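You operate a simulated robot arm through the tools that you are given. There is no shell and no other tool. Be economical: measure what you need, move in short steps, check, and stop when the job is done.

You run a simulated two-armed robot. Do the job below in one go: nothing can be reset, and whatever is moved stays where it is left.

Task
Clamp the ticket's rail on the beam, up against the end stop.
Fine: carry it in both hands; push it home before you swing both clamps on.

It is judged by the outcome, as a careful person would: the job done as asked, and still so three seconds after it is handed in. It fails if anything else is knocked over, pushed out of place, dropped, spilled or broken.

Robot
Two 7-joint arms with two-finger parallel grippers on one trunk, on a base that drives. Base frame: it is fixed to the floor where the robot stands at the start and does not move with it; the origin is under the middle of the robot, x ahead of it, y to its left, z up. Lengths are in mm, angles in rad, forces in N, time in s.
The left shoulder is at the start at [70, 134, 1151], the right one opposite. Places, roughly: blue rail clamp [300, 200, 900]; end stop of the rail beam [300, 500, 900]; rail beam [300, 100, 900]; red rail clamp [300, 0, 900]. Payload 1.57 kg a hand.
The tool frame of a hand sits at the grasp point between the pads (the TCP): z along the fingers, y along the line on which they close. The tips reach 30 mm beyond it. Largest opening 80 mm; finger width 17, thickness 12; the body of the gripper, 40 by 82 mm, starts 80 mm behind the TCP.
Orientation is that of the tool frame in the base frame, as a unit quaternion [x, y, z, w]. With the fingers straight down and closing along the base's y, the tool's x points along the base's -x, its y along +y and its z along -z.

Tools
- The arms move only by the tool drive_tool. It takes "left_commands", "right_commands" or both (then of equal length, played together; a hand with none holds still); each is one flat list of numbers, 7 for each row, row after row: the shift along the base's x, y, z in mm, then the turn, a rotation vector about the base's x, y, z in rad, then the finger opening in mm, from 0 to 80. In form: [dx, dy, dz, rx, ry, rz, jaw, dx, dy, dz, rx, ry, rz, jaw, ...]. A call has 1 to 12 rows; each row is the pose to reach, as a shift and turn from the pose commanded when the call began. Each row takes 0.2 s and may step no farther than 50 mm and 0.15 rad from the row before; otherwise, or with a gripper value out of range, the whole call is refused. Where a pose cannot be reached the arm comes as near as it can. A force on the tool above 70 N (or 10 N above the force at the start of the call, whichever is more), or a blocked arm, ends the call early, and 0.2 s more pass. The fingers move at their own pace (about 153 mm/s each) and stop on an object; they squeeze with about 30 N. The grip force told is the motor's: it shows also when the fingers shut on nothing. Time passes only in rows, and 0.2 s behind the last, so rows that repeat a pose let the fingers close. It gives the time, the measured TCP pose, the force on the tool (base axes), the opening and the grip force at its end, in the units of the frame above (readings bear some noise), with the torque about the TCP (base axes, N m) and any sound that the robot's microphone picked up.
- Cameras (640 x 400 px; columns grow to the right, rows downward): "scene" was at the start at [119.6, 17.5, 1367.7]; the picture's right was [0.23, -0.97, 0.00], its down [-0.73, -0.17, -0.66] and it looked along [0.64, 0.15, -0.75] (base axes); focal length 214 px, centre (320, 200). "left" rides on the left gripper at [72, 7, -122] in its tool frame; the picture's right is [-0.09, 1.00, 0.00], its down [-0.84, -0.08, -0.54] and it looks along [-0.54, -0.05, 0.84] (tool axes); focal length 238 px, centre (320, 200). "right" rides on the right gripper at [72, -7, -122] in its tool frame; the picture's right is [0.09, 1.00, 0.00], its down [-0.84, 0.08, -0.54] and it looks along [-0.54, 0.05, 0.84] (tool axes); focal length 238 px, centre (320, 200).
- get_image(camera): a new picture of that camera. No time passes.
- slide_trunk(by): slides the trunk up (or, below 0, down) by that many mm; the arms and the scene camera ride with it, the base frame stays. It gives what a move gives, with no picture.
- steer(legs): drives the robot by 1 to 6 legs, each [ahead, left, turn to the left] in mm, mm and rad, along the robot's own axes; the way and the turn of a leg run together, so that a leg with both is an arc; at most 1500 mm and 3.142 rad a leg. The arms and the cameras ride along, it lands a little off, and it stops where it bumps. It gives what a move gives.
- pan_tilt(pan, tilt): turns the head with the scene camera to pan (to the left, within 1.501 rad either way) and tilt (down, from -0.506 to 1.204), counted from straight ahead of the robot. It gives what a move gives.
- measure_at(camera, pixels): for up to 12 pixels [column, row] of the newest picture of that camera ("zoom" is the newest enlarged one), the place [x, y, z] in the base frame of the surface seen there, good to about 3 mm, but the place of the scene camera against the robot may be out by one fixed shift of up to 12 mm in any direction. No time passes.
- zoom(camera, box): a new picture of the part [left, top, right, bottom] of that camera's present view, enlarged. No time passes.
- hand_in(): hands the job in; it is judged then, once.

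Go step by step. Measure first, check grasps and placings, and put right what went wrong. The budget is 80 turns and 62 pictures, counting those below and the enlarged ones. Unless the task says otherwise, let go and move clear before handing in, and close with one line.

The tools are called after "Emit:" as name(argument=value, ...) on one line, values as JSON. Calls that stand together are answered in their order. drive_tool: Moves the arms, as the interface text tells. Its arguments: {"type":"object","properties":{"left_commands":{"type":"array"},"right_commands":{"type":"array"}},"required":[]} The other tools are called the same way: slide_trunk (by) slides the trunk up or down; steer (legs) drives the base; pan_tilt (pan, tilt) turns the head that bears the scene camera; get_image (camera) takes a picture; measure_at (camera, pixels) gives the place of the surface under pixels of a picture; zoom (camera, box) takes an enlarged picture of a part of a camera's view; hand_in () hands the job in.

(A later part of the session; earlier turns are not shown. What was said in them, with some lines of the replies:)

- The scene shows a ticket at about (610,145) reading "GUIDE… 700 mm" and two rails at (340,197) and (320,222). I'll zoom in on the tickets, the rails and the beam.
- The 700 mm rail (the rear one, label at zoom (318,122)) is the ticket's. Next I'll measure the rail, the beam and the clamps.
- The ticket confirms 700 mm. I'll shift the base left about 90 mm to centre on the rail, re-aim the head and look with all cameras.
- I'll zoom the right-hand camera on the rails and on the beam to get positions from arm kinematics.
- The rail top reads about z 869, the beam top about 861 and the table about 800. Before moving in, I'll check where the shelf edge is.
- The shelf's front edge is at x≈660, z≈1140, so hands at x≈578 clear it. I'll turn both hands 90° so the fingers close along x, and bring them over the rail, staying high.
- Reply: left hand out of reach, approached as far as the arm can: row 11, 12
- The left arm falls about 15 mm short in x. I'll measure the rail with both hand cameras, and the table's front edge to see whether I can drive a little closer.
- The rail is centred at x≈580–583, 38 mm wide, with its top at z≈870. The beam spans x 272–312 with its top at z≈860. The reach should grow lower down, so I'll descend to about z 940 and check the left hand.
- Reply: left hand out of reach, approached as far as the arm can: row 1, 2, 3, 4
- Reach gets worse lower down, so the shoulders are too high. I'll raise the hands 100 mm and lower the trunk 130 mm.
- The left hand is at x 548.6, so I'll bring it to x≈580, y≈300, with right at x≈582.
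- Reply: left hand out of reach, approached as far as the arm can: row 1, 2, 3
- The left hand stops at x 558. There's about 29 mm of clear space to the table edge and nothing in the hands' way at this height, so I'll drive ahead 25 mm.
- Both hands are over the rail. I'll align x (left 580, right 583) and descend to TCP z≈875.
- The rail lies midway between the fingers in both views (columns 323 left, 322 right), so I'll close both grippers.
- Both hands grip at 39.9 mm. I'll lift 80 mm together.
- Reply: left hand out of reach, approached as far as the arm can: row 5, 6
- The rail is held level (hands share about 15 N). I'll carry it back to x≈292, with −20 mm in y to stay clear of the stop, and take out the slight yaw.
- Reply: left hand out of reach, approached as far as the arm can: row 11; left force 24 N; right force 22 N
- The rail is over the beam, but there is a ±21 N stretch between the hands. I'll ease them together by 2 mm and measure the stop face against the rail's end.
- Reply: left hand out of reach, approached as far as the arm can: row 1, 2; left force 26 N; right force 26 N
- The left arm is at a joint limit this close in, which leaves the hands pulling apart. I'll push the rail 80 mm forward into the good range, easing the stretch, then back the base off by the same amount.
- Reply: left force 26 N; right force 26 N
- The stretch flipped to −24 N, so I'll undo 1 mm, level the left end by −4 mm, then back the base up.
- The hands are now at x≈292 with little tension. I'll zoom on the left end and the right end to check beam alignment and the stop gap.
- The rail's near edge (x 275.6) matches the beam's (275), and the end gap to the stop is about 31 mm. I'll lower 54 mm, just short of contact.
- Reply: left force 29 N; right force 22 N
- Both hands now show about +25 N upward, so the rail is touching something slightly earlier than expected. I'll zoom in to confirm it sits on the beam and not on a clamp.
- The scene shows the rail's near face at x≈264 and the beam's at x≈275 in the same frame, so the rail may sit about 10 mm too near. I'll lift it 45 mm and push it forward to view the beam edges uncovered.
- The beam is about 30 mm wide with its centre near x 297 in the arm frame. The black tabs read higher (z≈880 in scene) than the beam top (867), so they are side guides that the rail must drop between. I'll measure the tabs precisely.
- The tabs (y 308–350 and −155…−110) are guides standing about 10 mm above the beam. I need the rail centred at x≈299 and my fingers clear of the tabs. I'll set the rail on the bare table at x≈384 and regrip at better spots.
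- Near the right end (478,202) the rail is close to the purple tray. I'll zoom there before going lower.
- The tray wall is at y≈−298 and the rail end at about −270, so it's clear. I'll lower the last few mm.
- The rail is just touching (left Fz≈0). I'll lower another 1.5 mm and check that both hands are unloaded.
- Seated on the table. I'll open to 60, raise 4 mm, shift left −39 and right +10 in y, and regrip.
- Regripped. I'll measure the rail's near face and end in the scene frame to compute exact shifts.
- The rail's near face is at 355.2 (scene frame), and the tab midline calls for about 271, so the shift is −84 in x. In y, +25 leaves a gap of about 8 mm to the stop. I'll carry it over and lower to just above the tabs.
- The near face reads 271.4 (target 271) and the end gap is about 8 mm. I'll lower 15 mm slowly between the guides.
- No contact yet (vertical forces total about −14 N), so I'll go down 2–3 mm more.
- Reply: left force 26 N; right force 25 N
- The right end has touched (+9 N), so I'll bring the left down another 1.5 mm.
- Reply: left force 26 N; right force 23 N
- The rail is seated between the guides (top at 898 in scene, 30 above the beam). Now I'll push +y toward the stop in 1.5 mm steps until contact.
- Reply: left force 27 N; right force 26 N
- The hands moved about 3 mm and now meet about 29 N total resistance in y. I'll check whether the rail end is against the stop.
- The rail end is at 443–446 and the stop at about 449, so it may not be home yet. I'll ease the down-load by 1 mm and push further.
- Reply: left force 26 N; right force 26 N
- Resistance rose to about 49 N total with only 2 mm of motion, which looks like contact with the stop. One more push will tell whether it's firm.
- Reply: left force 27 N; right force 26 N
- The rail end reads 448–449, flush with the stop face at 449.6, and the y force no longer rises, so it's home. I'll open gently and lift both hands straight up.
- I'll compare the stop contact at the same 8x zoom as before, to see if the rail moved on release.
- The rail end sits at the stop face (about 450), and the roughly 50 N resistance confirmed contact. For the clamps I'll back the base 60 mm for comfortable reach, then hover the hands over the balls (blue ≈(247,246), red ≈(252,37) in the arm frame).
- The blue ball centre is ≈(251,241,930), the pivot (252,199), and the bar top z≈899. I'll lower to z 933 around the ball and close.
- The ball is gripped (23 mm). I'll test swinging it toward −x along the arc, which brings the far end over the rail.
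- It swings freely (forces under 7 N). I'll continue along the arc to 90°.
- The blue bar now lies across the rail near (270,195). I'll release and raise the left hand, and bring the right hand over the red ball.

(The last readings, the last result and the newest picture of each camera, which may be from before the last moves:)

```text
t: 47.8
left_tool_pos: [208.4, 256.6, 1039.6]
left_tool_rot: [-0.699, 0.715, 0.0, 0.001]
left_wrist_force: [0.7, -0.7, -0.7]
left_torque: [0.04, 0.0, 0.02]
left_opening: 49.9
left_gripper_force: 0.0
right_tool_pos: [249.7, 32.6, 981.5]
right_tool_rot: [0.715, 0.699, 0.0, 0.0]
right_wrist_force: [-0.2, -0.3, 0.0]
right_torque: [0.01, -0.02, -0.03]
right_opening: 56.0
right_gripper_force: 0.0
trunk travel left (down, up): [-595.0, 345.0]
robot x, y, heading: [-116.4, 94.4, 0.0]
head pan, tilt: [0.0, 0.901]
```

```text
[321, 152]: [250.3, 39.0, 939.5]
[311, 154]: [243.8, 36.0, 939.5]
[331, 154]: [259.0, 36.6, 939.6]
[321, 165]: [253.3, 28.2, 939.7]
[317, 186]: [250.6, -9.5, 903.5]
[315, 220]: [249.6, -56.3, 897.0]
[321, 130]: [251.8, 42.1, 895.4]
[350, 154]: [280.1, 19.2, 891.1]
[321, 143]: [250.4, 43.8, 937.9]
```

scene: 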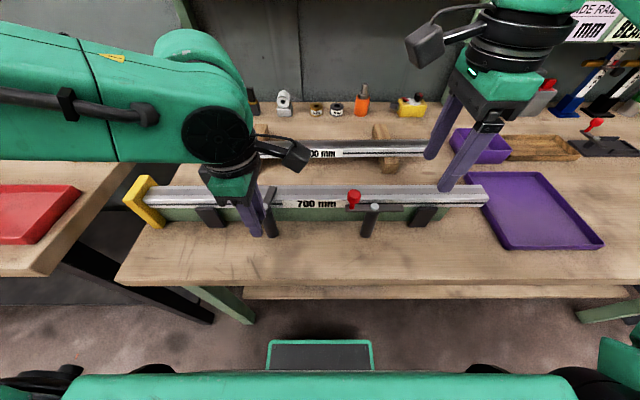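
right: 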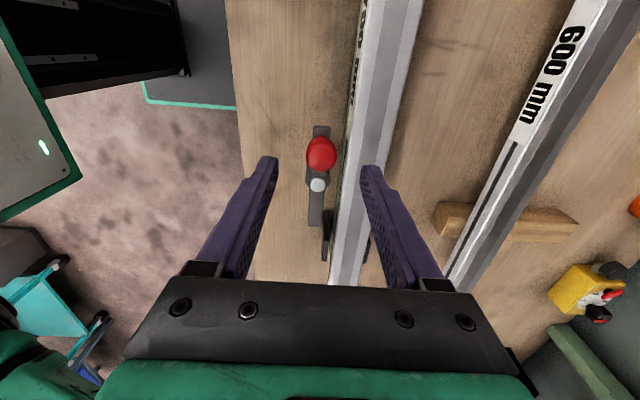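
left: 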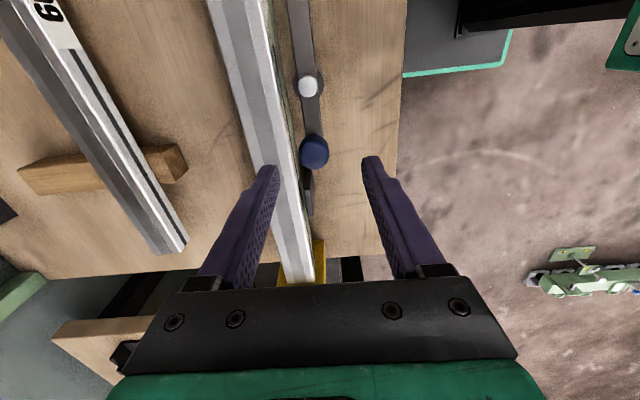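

The red ball is at ≈(251,33) and its pivot at (251,−9). I'll lower around it and grip.

Emit:
drive_tool(right_commands=[1.5, 0.5, -20, 0, 0, 0, 56, 1.5, 0.5, -40, 0, 0, 0, 56, 1.5, 0.5, -49, 0, 0, 0, 56, 1.5, 0.5, -49, 0, 0, 0, 40, 1.5, 0.5, -49, 0, 0, 0, 15, 1.5, 0.5, -49, 0, 0, 0, 15])

```text
t: 49.2
left_tool_pos: [207.8, 258.6, 1040.2]
left_tool_rot: [-0.701, 0.714, -0.001, 0.0]
left_wrist_force: [0.1, 0.3, 0.1]
left_torque: [0.01, 0.0, -0.03]
left_opening: 49.9
left_gripper_force: 0.0
right_tool_pos: [250.5, 34.9, 933.7]
right_tool_rot: [0.714, 0.7, -0.001, 0.0]
right_wrist_force: [-7.5, 2.0, -7.2]
right_torque: [0.37, 0.09, -0.05]
right_opening: 23.2
right_gripper_force: 35.8
trunk travel left (down, up): [-595.0, 345.0]
robot x, y, heading: [-118.3, 93.9, -0.003]
head pan, tilt: [0.0, 0.901]
```

Gripped (23 mm). I'll swing it along the same arc to 90°.

Emit:
drive_tool(right_commands=[-6.3, -0.5, 0, 0, 0, 0, 15, -12.4, -1.9, 0, 0, 0, 0, 15, -18.3, -4.2, 0, 0, 0, 0, 15, -23.7, -7.3, 0, 0, 0, 0, 15, -28.6, -11.3, 0, 0, 0, 0, 15, -32.9, -15.9, 0, 0, 0, 0, 15, -36.4, -21.1, 0, 0, 0, 0, 15, -39.1, -26.8, 0, 0, 0, 0, 15, -41, -32.8, 0, 0, 0, 0, 15, -41.9, -39, 0, 0, 0, 0, 15, -42, -42, 0, 0, 0, 0, 15, -42, -42, 0, 0, 0, 0, 15])

```text
t: 51.8
left_tool_pos: [207.9, 258.3, 1039.4]
left_tool_rot: [-0.699, 0.715, -0.001, 0.0]
left_wrist_force: [0.9, 0.4, -0.1]
left_torque: [0.0, -0.04, -0.02]
left_opening: 49.7
left_gripper_force: 0.0
right_tool_pos: [208.4, -6.5, 933.3]
right_tool_rot: [0.714, 0.7, -0.002, 0.001]
right_wrist_force: [-11.7, 6.1, -15.0]
right_torque: [-0.13, 0.08, 0.17]
right_opening: 23.5
right_gripper_force: 35.7
trunk travel left (down, up): [-595.0, 345.0]
robot x, y, heading: [-118.4, 93.5, -0.005]
head pan, tilt: [0.0, 0.901]
```

Swung at low force. I'll release, raise the right hand clear, and inspect.

Emit:
drive_tool(right_commands=[0, 0, 0, 0, 0, 0, 40, 0, 0, 0, 0, 0, 0, 50, 0, 0, 20, 0, 0, 0, 50, 0, -10, 60, 0, 0, 0, 50, 0, -50, 100, 0, 0, 0, 50, 0, -90, 110, 0, 0, 0, 50], left_commands=[0, 0, 0, 0, 0, 0, 50, 0, 10, 0, 0, 0, 0, 50, 0, 30, 0, 0, 0, 0, 50, 0, 60, 0, 0, 0, 0, 50, 0, 80, 0, 0, 0, 0, 50, 0, 80, 0, 0, 0, 0, 50])

Emit:
get_image(camera="scene")

Emit:
zoom(camera="scene", box=[220, 170, 420, 275])

Emit:
zoom(camera="scene", box=[110, 165, 210, 228])

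```text
refused: row 5 steps farther than a row can; nothing moved
```

```text
9 pictures are left
```

scene: 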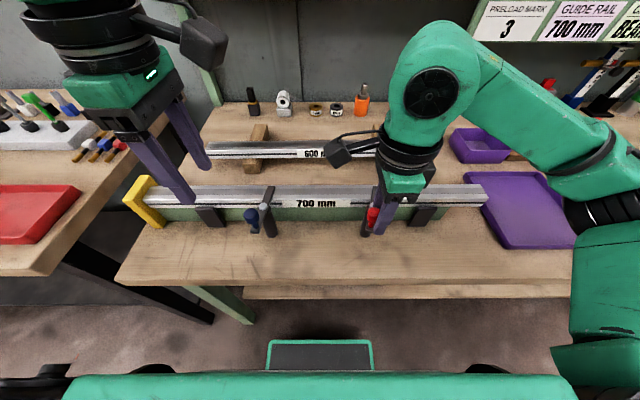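

```text
3.20 times, centred on (320, 222) of scene
```

zoom: 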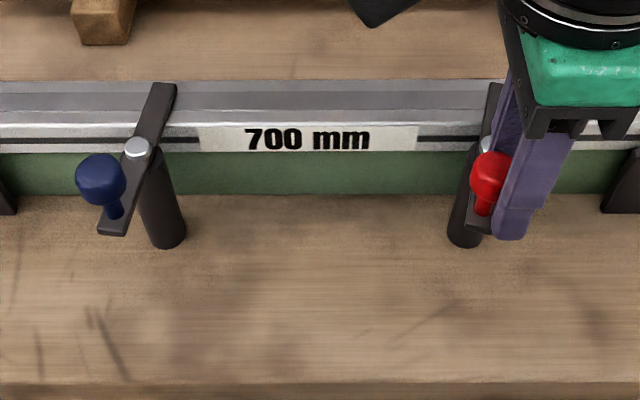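

```text
6.35 times, centred on (160, 196) of scene
```

zoom: 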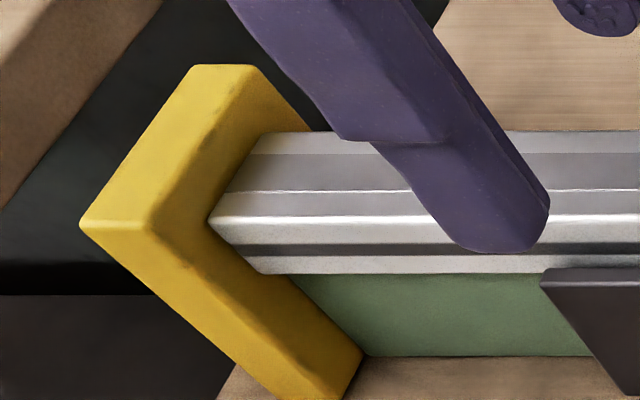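

The last raise was refused because one step was too long. The blue clamp lies across the rail and the end is still at the stop. I'll release and raise the right hand in smaller steps.

Emit:
drive_tool(right_commands=[0, 0, 0, 0, 0, 0, 40, 0, 0, 0, 0, 0, 0, 50, 0, 0, 20, 0, 0, 0, 50, 0, -5, 60, 0, 0, 0, 50, 0, -25, 95, 0, 0, 0, 50, 0, -60, 110, 0, 0, 0, 50, 0, -95, 110, 0, 0, 0, 50], left_commands=[0, 0, 0, 0, 0, 0, 50, 0, 10, 0, 0, 0, 0, 50, 0, 30, 0, 0, 0, 0, 50, 0, 60, 0, 0, 0, 0, 50, 0, 80, 0, 0, 0, 0, 50, 0, 80, 0, 0, 0, 0, 50, 0, 80, 0, 0, 0, 0, 50])

Emit:
get_image(camera="scene")

Emit:
zoom(camera="scene", box=[230, 170, 410, 250])

Emit:
measure_at(camera="scene", pixels=[[271, 191], [263, 216], [258, 233], [252, 222], [374, 191], [375, 215], [375, 232], [372, 220], [300, 196], [300, 202]])

```text
t: 53.4
left_tool_pos: [208.1, 336.7, 1040.6]
left_tool_rot: [-0.7, 0.714, -0.001, 0.001]
left_wrist_force: [-0.4, -0.3, -0.2]
left_torque: [0.01, 0.0, 0.0]
left_opening: 50.1
left_gripper_force: 0.0
right_tool_pos: [211.1, -102.2, 1043.1]
right_tool_rot: [0.714, 0.7, 0.001, 0.0]
right_wrist_force: [0.8, 0.3, 0.0]
right_torque: [0.04, -0.02, 0.0]
right_opening: 50.1
right_gripper_force: 0.1
trunk travel left (down, up): [-595.0, 345.0]
robot x, y, heading: [-115.6, 96.2, -0.003]
head pan, tilt: [0.0, 0.901]
```

```text
6 pictures are left
```

scene: 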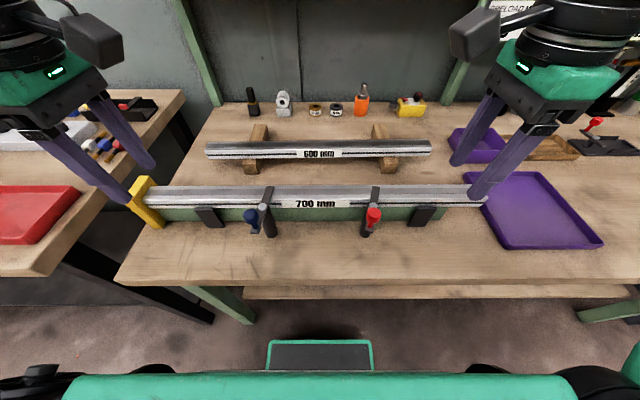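

```text
3.56 times, centred on (320, 210) of scene
```

zoom: 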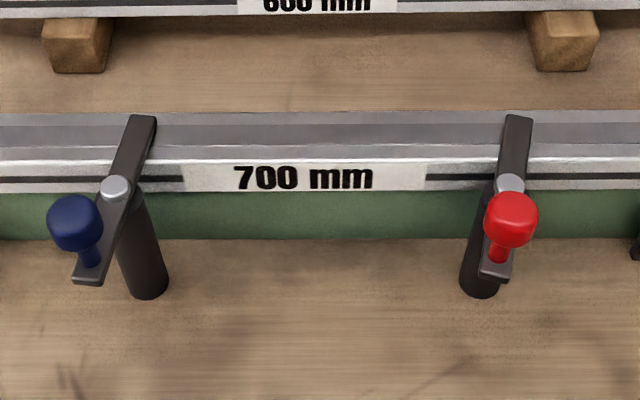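

```text
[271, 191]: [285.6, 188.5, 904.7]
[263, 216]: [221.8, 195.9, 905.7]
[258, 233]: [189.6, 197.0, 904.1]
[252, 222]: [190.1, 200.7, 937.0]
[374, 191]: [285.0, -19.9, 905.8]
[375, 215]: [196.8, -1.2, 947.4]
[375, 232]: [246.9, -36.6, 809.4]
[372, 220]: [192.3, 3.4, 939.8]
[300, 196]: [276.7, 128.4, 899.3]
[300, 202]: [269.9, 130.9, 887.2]
```

Perspective computation suggests the blue bar is about 7° and the red about 15° short of square, because the balls slipped in the grip. I'll place closed fingers on the +y side of each ball and nudge them to 90°.

Emit:
drive_tool(left_commands=[2, -30, 0, 0, 0, 0, 0, 2, -60, 0, 0, 0, 0, 0, 2, -90, 0, 0, 0, 0, 0, 2, -90, -35, 0, 0, 0, 0, 2, -90, -70, 0, 0, 0, 0, 2, -90, -103, 0, 0, 0, 0, 2, -90, -103, 0, 0, 0, 0], right_commands=[0, 48, 0, 0, 0, 0, 0, 0, 95, 0, 0, 0, 0, 0, 0, 141, 0, 0, 0, 0, 0, 0, 141, -35, 0, 0, 0, 0, 0, 141, -70, 0, 0, 0, 0, 0, 141, -105, 0, 0, 0, 0, 0, 141, -105, 0, 0, 0, 0])

```text
t: 55.0
left_tool_pos: [209.9, 245.2, 937.2]
left_tool_rot: [-0.7, 0.714, -0.001, 0.0]
left_wrist_force: [0.0, -0.6, -0.3]
left_torque: [-0.04, -0.01, -0.03]
left_opening: 0.2
left_gripper_force: 21.4
right_tool_pos: [209.1, 42.1, 937.7]
right_tool_rot: [0.714, 0.7, 0.0, -0.001]
right_wrist_force: [0.2, 0.0, -0.1]
right_torque: [0.02, -0.01, 0.01]
right_opening: 0.0
right_gripper_force: 21.7
trunk travel left (down, up): [-595.0, 345.0]
robot x, y, heading: [-117.3, 92.3, -0.009]
head pan, tilt: [0.0, 0.901]
```

Both are in place with no contact. I'll nudge to left y≈219 and right y≈11.

Emit:
drive_tool(left_commands=[0, -6, 0, 0, 0, 0, 0, 0, -12, 0, 0, 0, 0, 0, 0, -17, 0, 0, 0, 0, 0, 0, -22, 0, 0, 0, 0, 0, 0, -26, 0, 0, 0, 0, 0, 0, -26, 0, 0, 0, 0, 0], right_commands=[0, -7, 0, 0, 0, 0, 0, 0, -14, 0, 0, 0, 0, 0, 0, -20, 0, 0, 0, 0, 0, 0, -26, 0, 0, 0, 0, 0, 0, -31, 0, 0, 0, 0, 0, 0, -31, 0, 0, 0, 0, 0])

```text
t: 56.4
left_tool_pos: [212.0, 223.1, 937.6]
left_tool_rot: [-0.7, 0.714, -0.001, -0.001]
left_wrist_force: [0.6, 0.2, 0.2]
left_torque: [0.01, -0.02, -0.01]
left_opening: 0.0
left_gripper_force: 21.2
right_tool_pos: [210.6, 11.2, 940.3]
right_tool_rot: [0.714, 0.7, -0.001, 0.0]
right_wrist_force: [-1.7, 9.5, -2.5]
right_torque: [0.16, -0.08, 0.0]
right_opening: 0.0
right_gripper_force: 21.5
trunk travel left (down, up): [-595.0, 345.0]
robot x, y, heading: [-119.4, 91.9, -0.007]
head pan, tilt: [0.0, 0.901]
```

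The right hand met the ball (9.5 N); the left hasn't felt contact yet. I'll look.

Emit:
zoom(camera="scene", box=[230, 170, 410, 250])

```text
3.56 times, centred on (320, 210) of scene
```

zoom: 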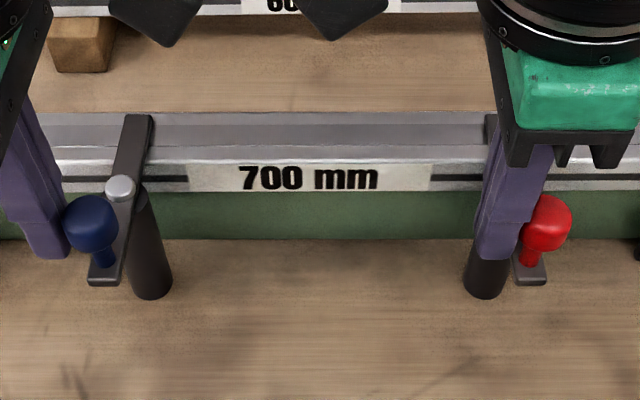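

Both bars now lie square across the rail (blue within about 2°, red about 4°). I'll back the fingers off, raise clear and do a final check.

Emit:
drive_tool(left_commands=[0, 8, 0, 0, 0, 0, 0, 0, 15, 20, 0, 0, 0, 0, 0, 20, 60, 0, 0, 0, 0, 0, 30, 105, 0, 0, 0, 0, 0, 70, 130, 0, 0, 0, 0, 0, 110, 140, 0, 0, 0, 0, 0, 140, 140, 0, 0, 0, 0], right_commands=[0, 6, 0, 0, 0, 0, 0, 0, 10, 20, 0, 0, 0, 0, 0, 10, 60, 0, 0, 0, 0, 0, 10, 105, 0, 0, 0, 0, 0, -30, 130, 0, 0, 0, 0, 0, -78, 140, 0, 0, 0, 0, 0, -120, 140, 0, 0, 0, 0])

Emit:
get_image(camera="scene")

Emit:
zoom(camera="scene", box=[230, 170, 410, 250])

Emit:
zoom(camera="scene", box=[110, 165, 210, 228])

Emit:
measure_at(camera="zoom", pixels=[[215, 225], [225, 222], [240, 225], [260, 225], [205, 235], [270, 175], [250, 190], [215, 200]])

```text
t: 58.0
left_tool_pos: [210.3, 362.7, 1079.3]
left_tool_rot: [-0.7, 0.714, 0.001, 0.002]
left_wrist_force: [1.0, 0.5, 0.1]
left_torque: [-0.01, -0.02, 0.01]
left_opening: 0.0
left_gripper_force: 21.3
right_tool_pos: [206.4, -113.8, 1081.5]
right_tool_rot: [0.714, 0.7, 0.001, -0.001]
right_wrist_force: [0.2, -0.3, 0.1]
right_torque: [0.03, -0.02, -0.02]
right_opening: 0.0
right_gripper_force: 21.2
trunk travel left (down, up): [-595.0, 345.0]
robot x, y, heading: [-117.1, 95.1, -0.003]
head pan, tilt: [0.0, 0.901]
```

```text
3 pictures are left
```

scene: 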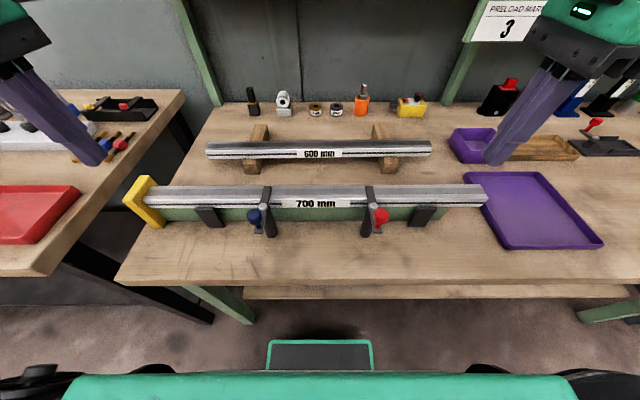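

```text
3.56 times, centred on (320, 210) of scene
```

zoom: 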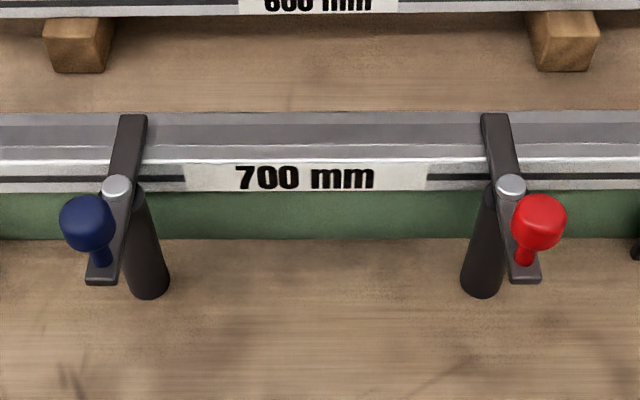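

```text
6.35 times, centred on (160, 196) of scene
```

zoom: 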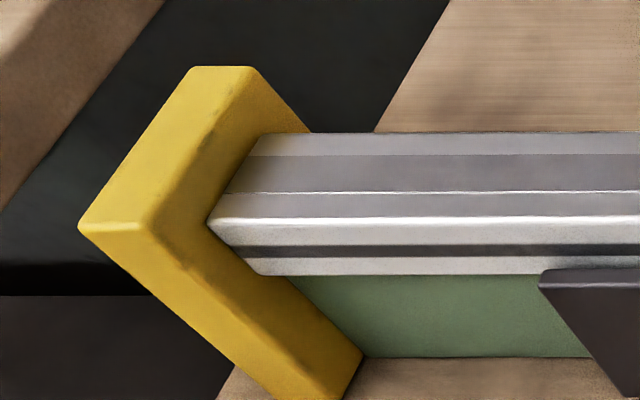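

```text
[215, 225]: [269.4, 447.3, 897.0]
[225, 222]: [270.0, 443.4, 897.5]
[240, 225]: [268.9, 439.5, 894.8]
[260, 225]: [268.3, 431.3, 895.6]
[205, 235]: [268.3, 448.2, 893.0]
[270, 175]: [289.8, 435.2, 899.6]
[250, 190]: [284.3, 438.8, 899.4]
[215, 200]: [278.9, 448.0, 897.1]
```

The rail end reads about 448–449, at the stop face. Both clamp bars lie across the 700 mm rail, and the hands are clear with nothing else disturbed, so I'm handing in.

Emit:
hand_in()

```text
The job is handed in.
```

The 700 mm rail is seated on the beam against the end stop, with the blue and red clamps swung across it, and the job is handed in.
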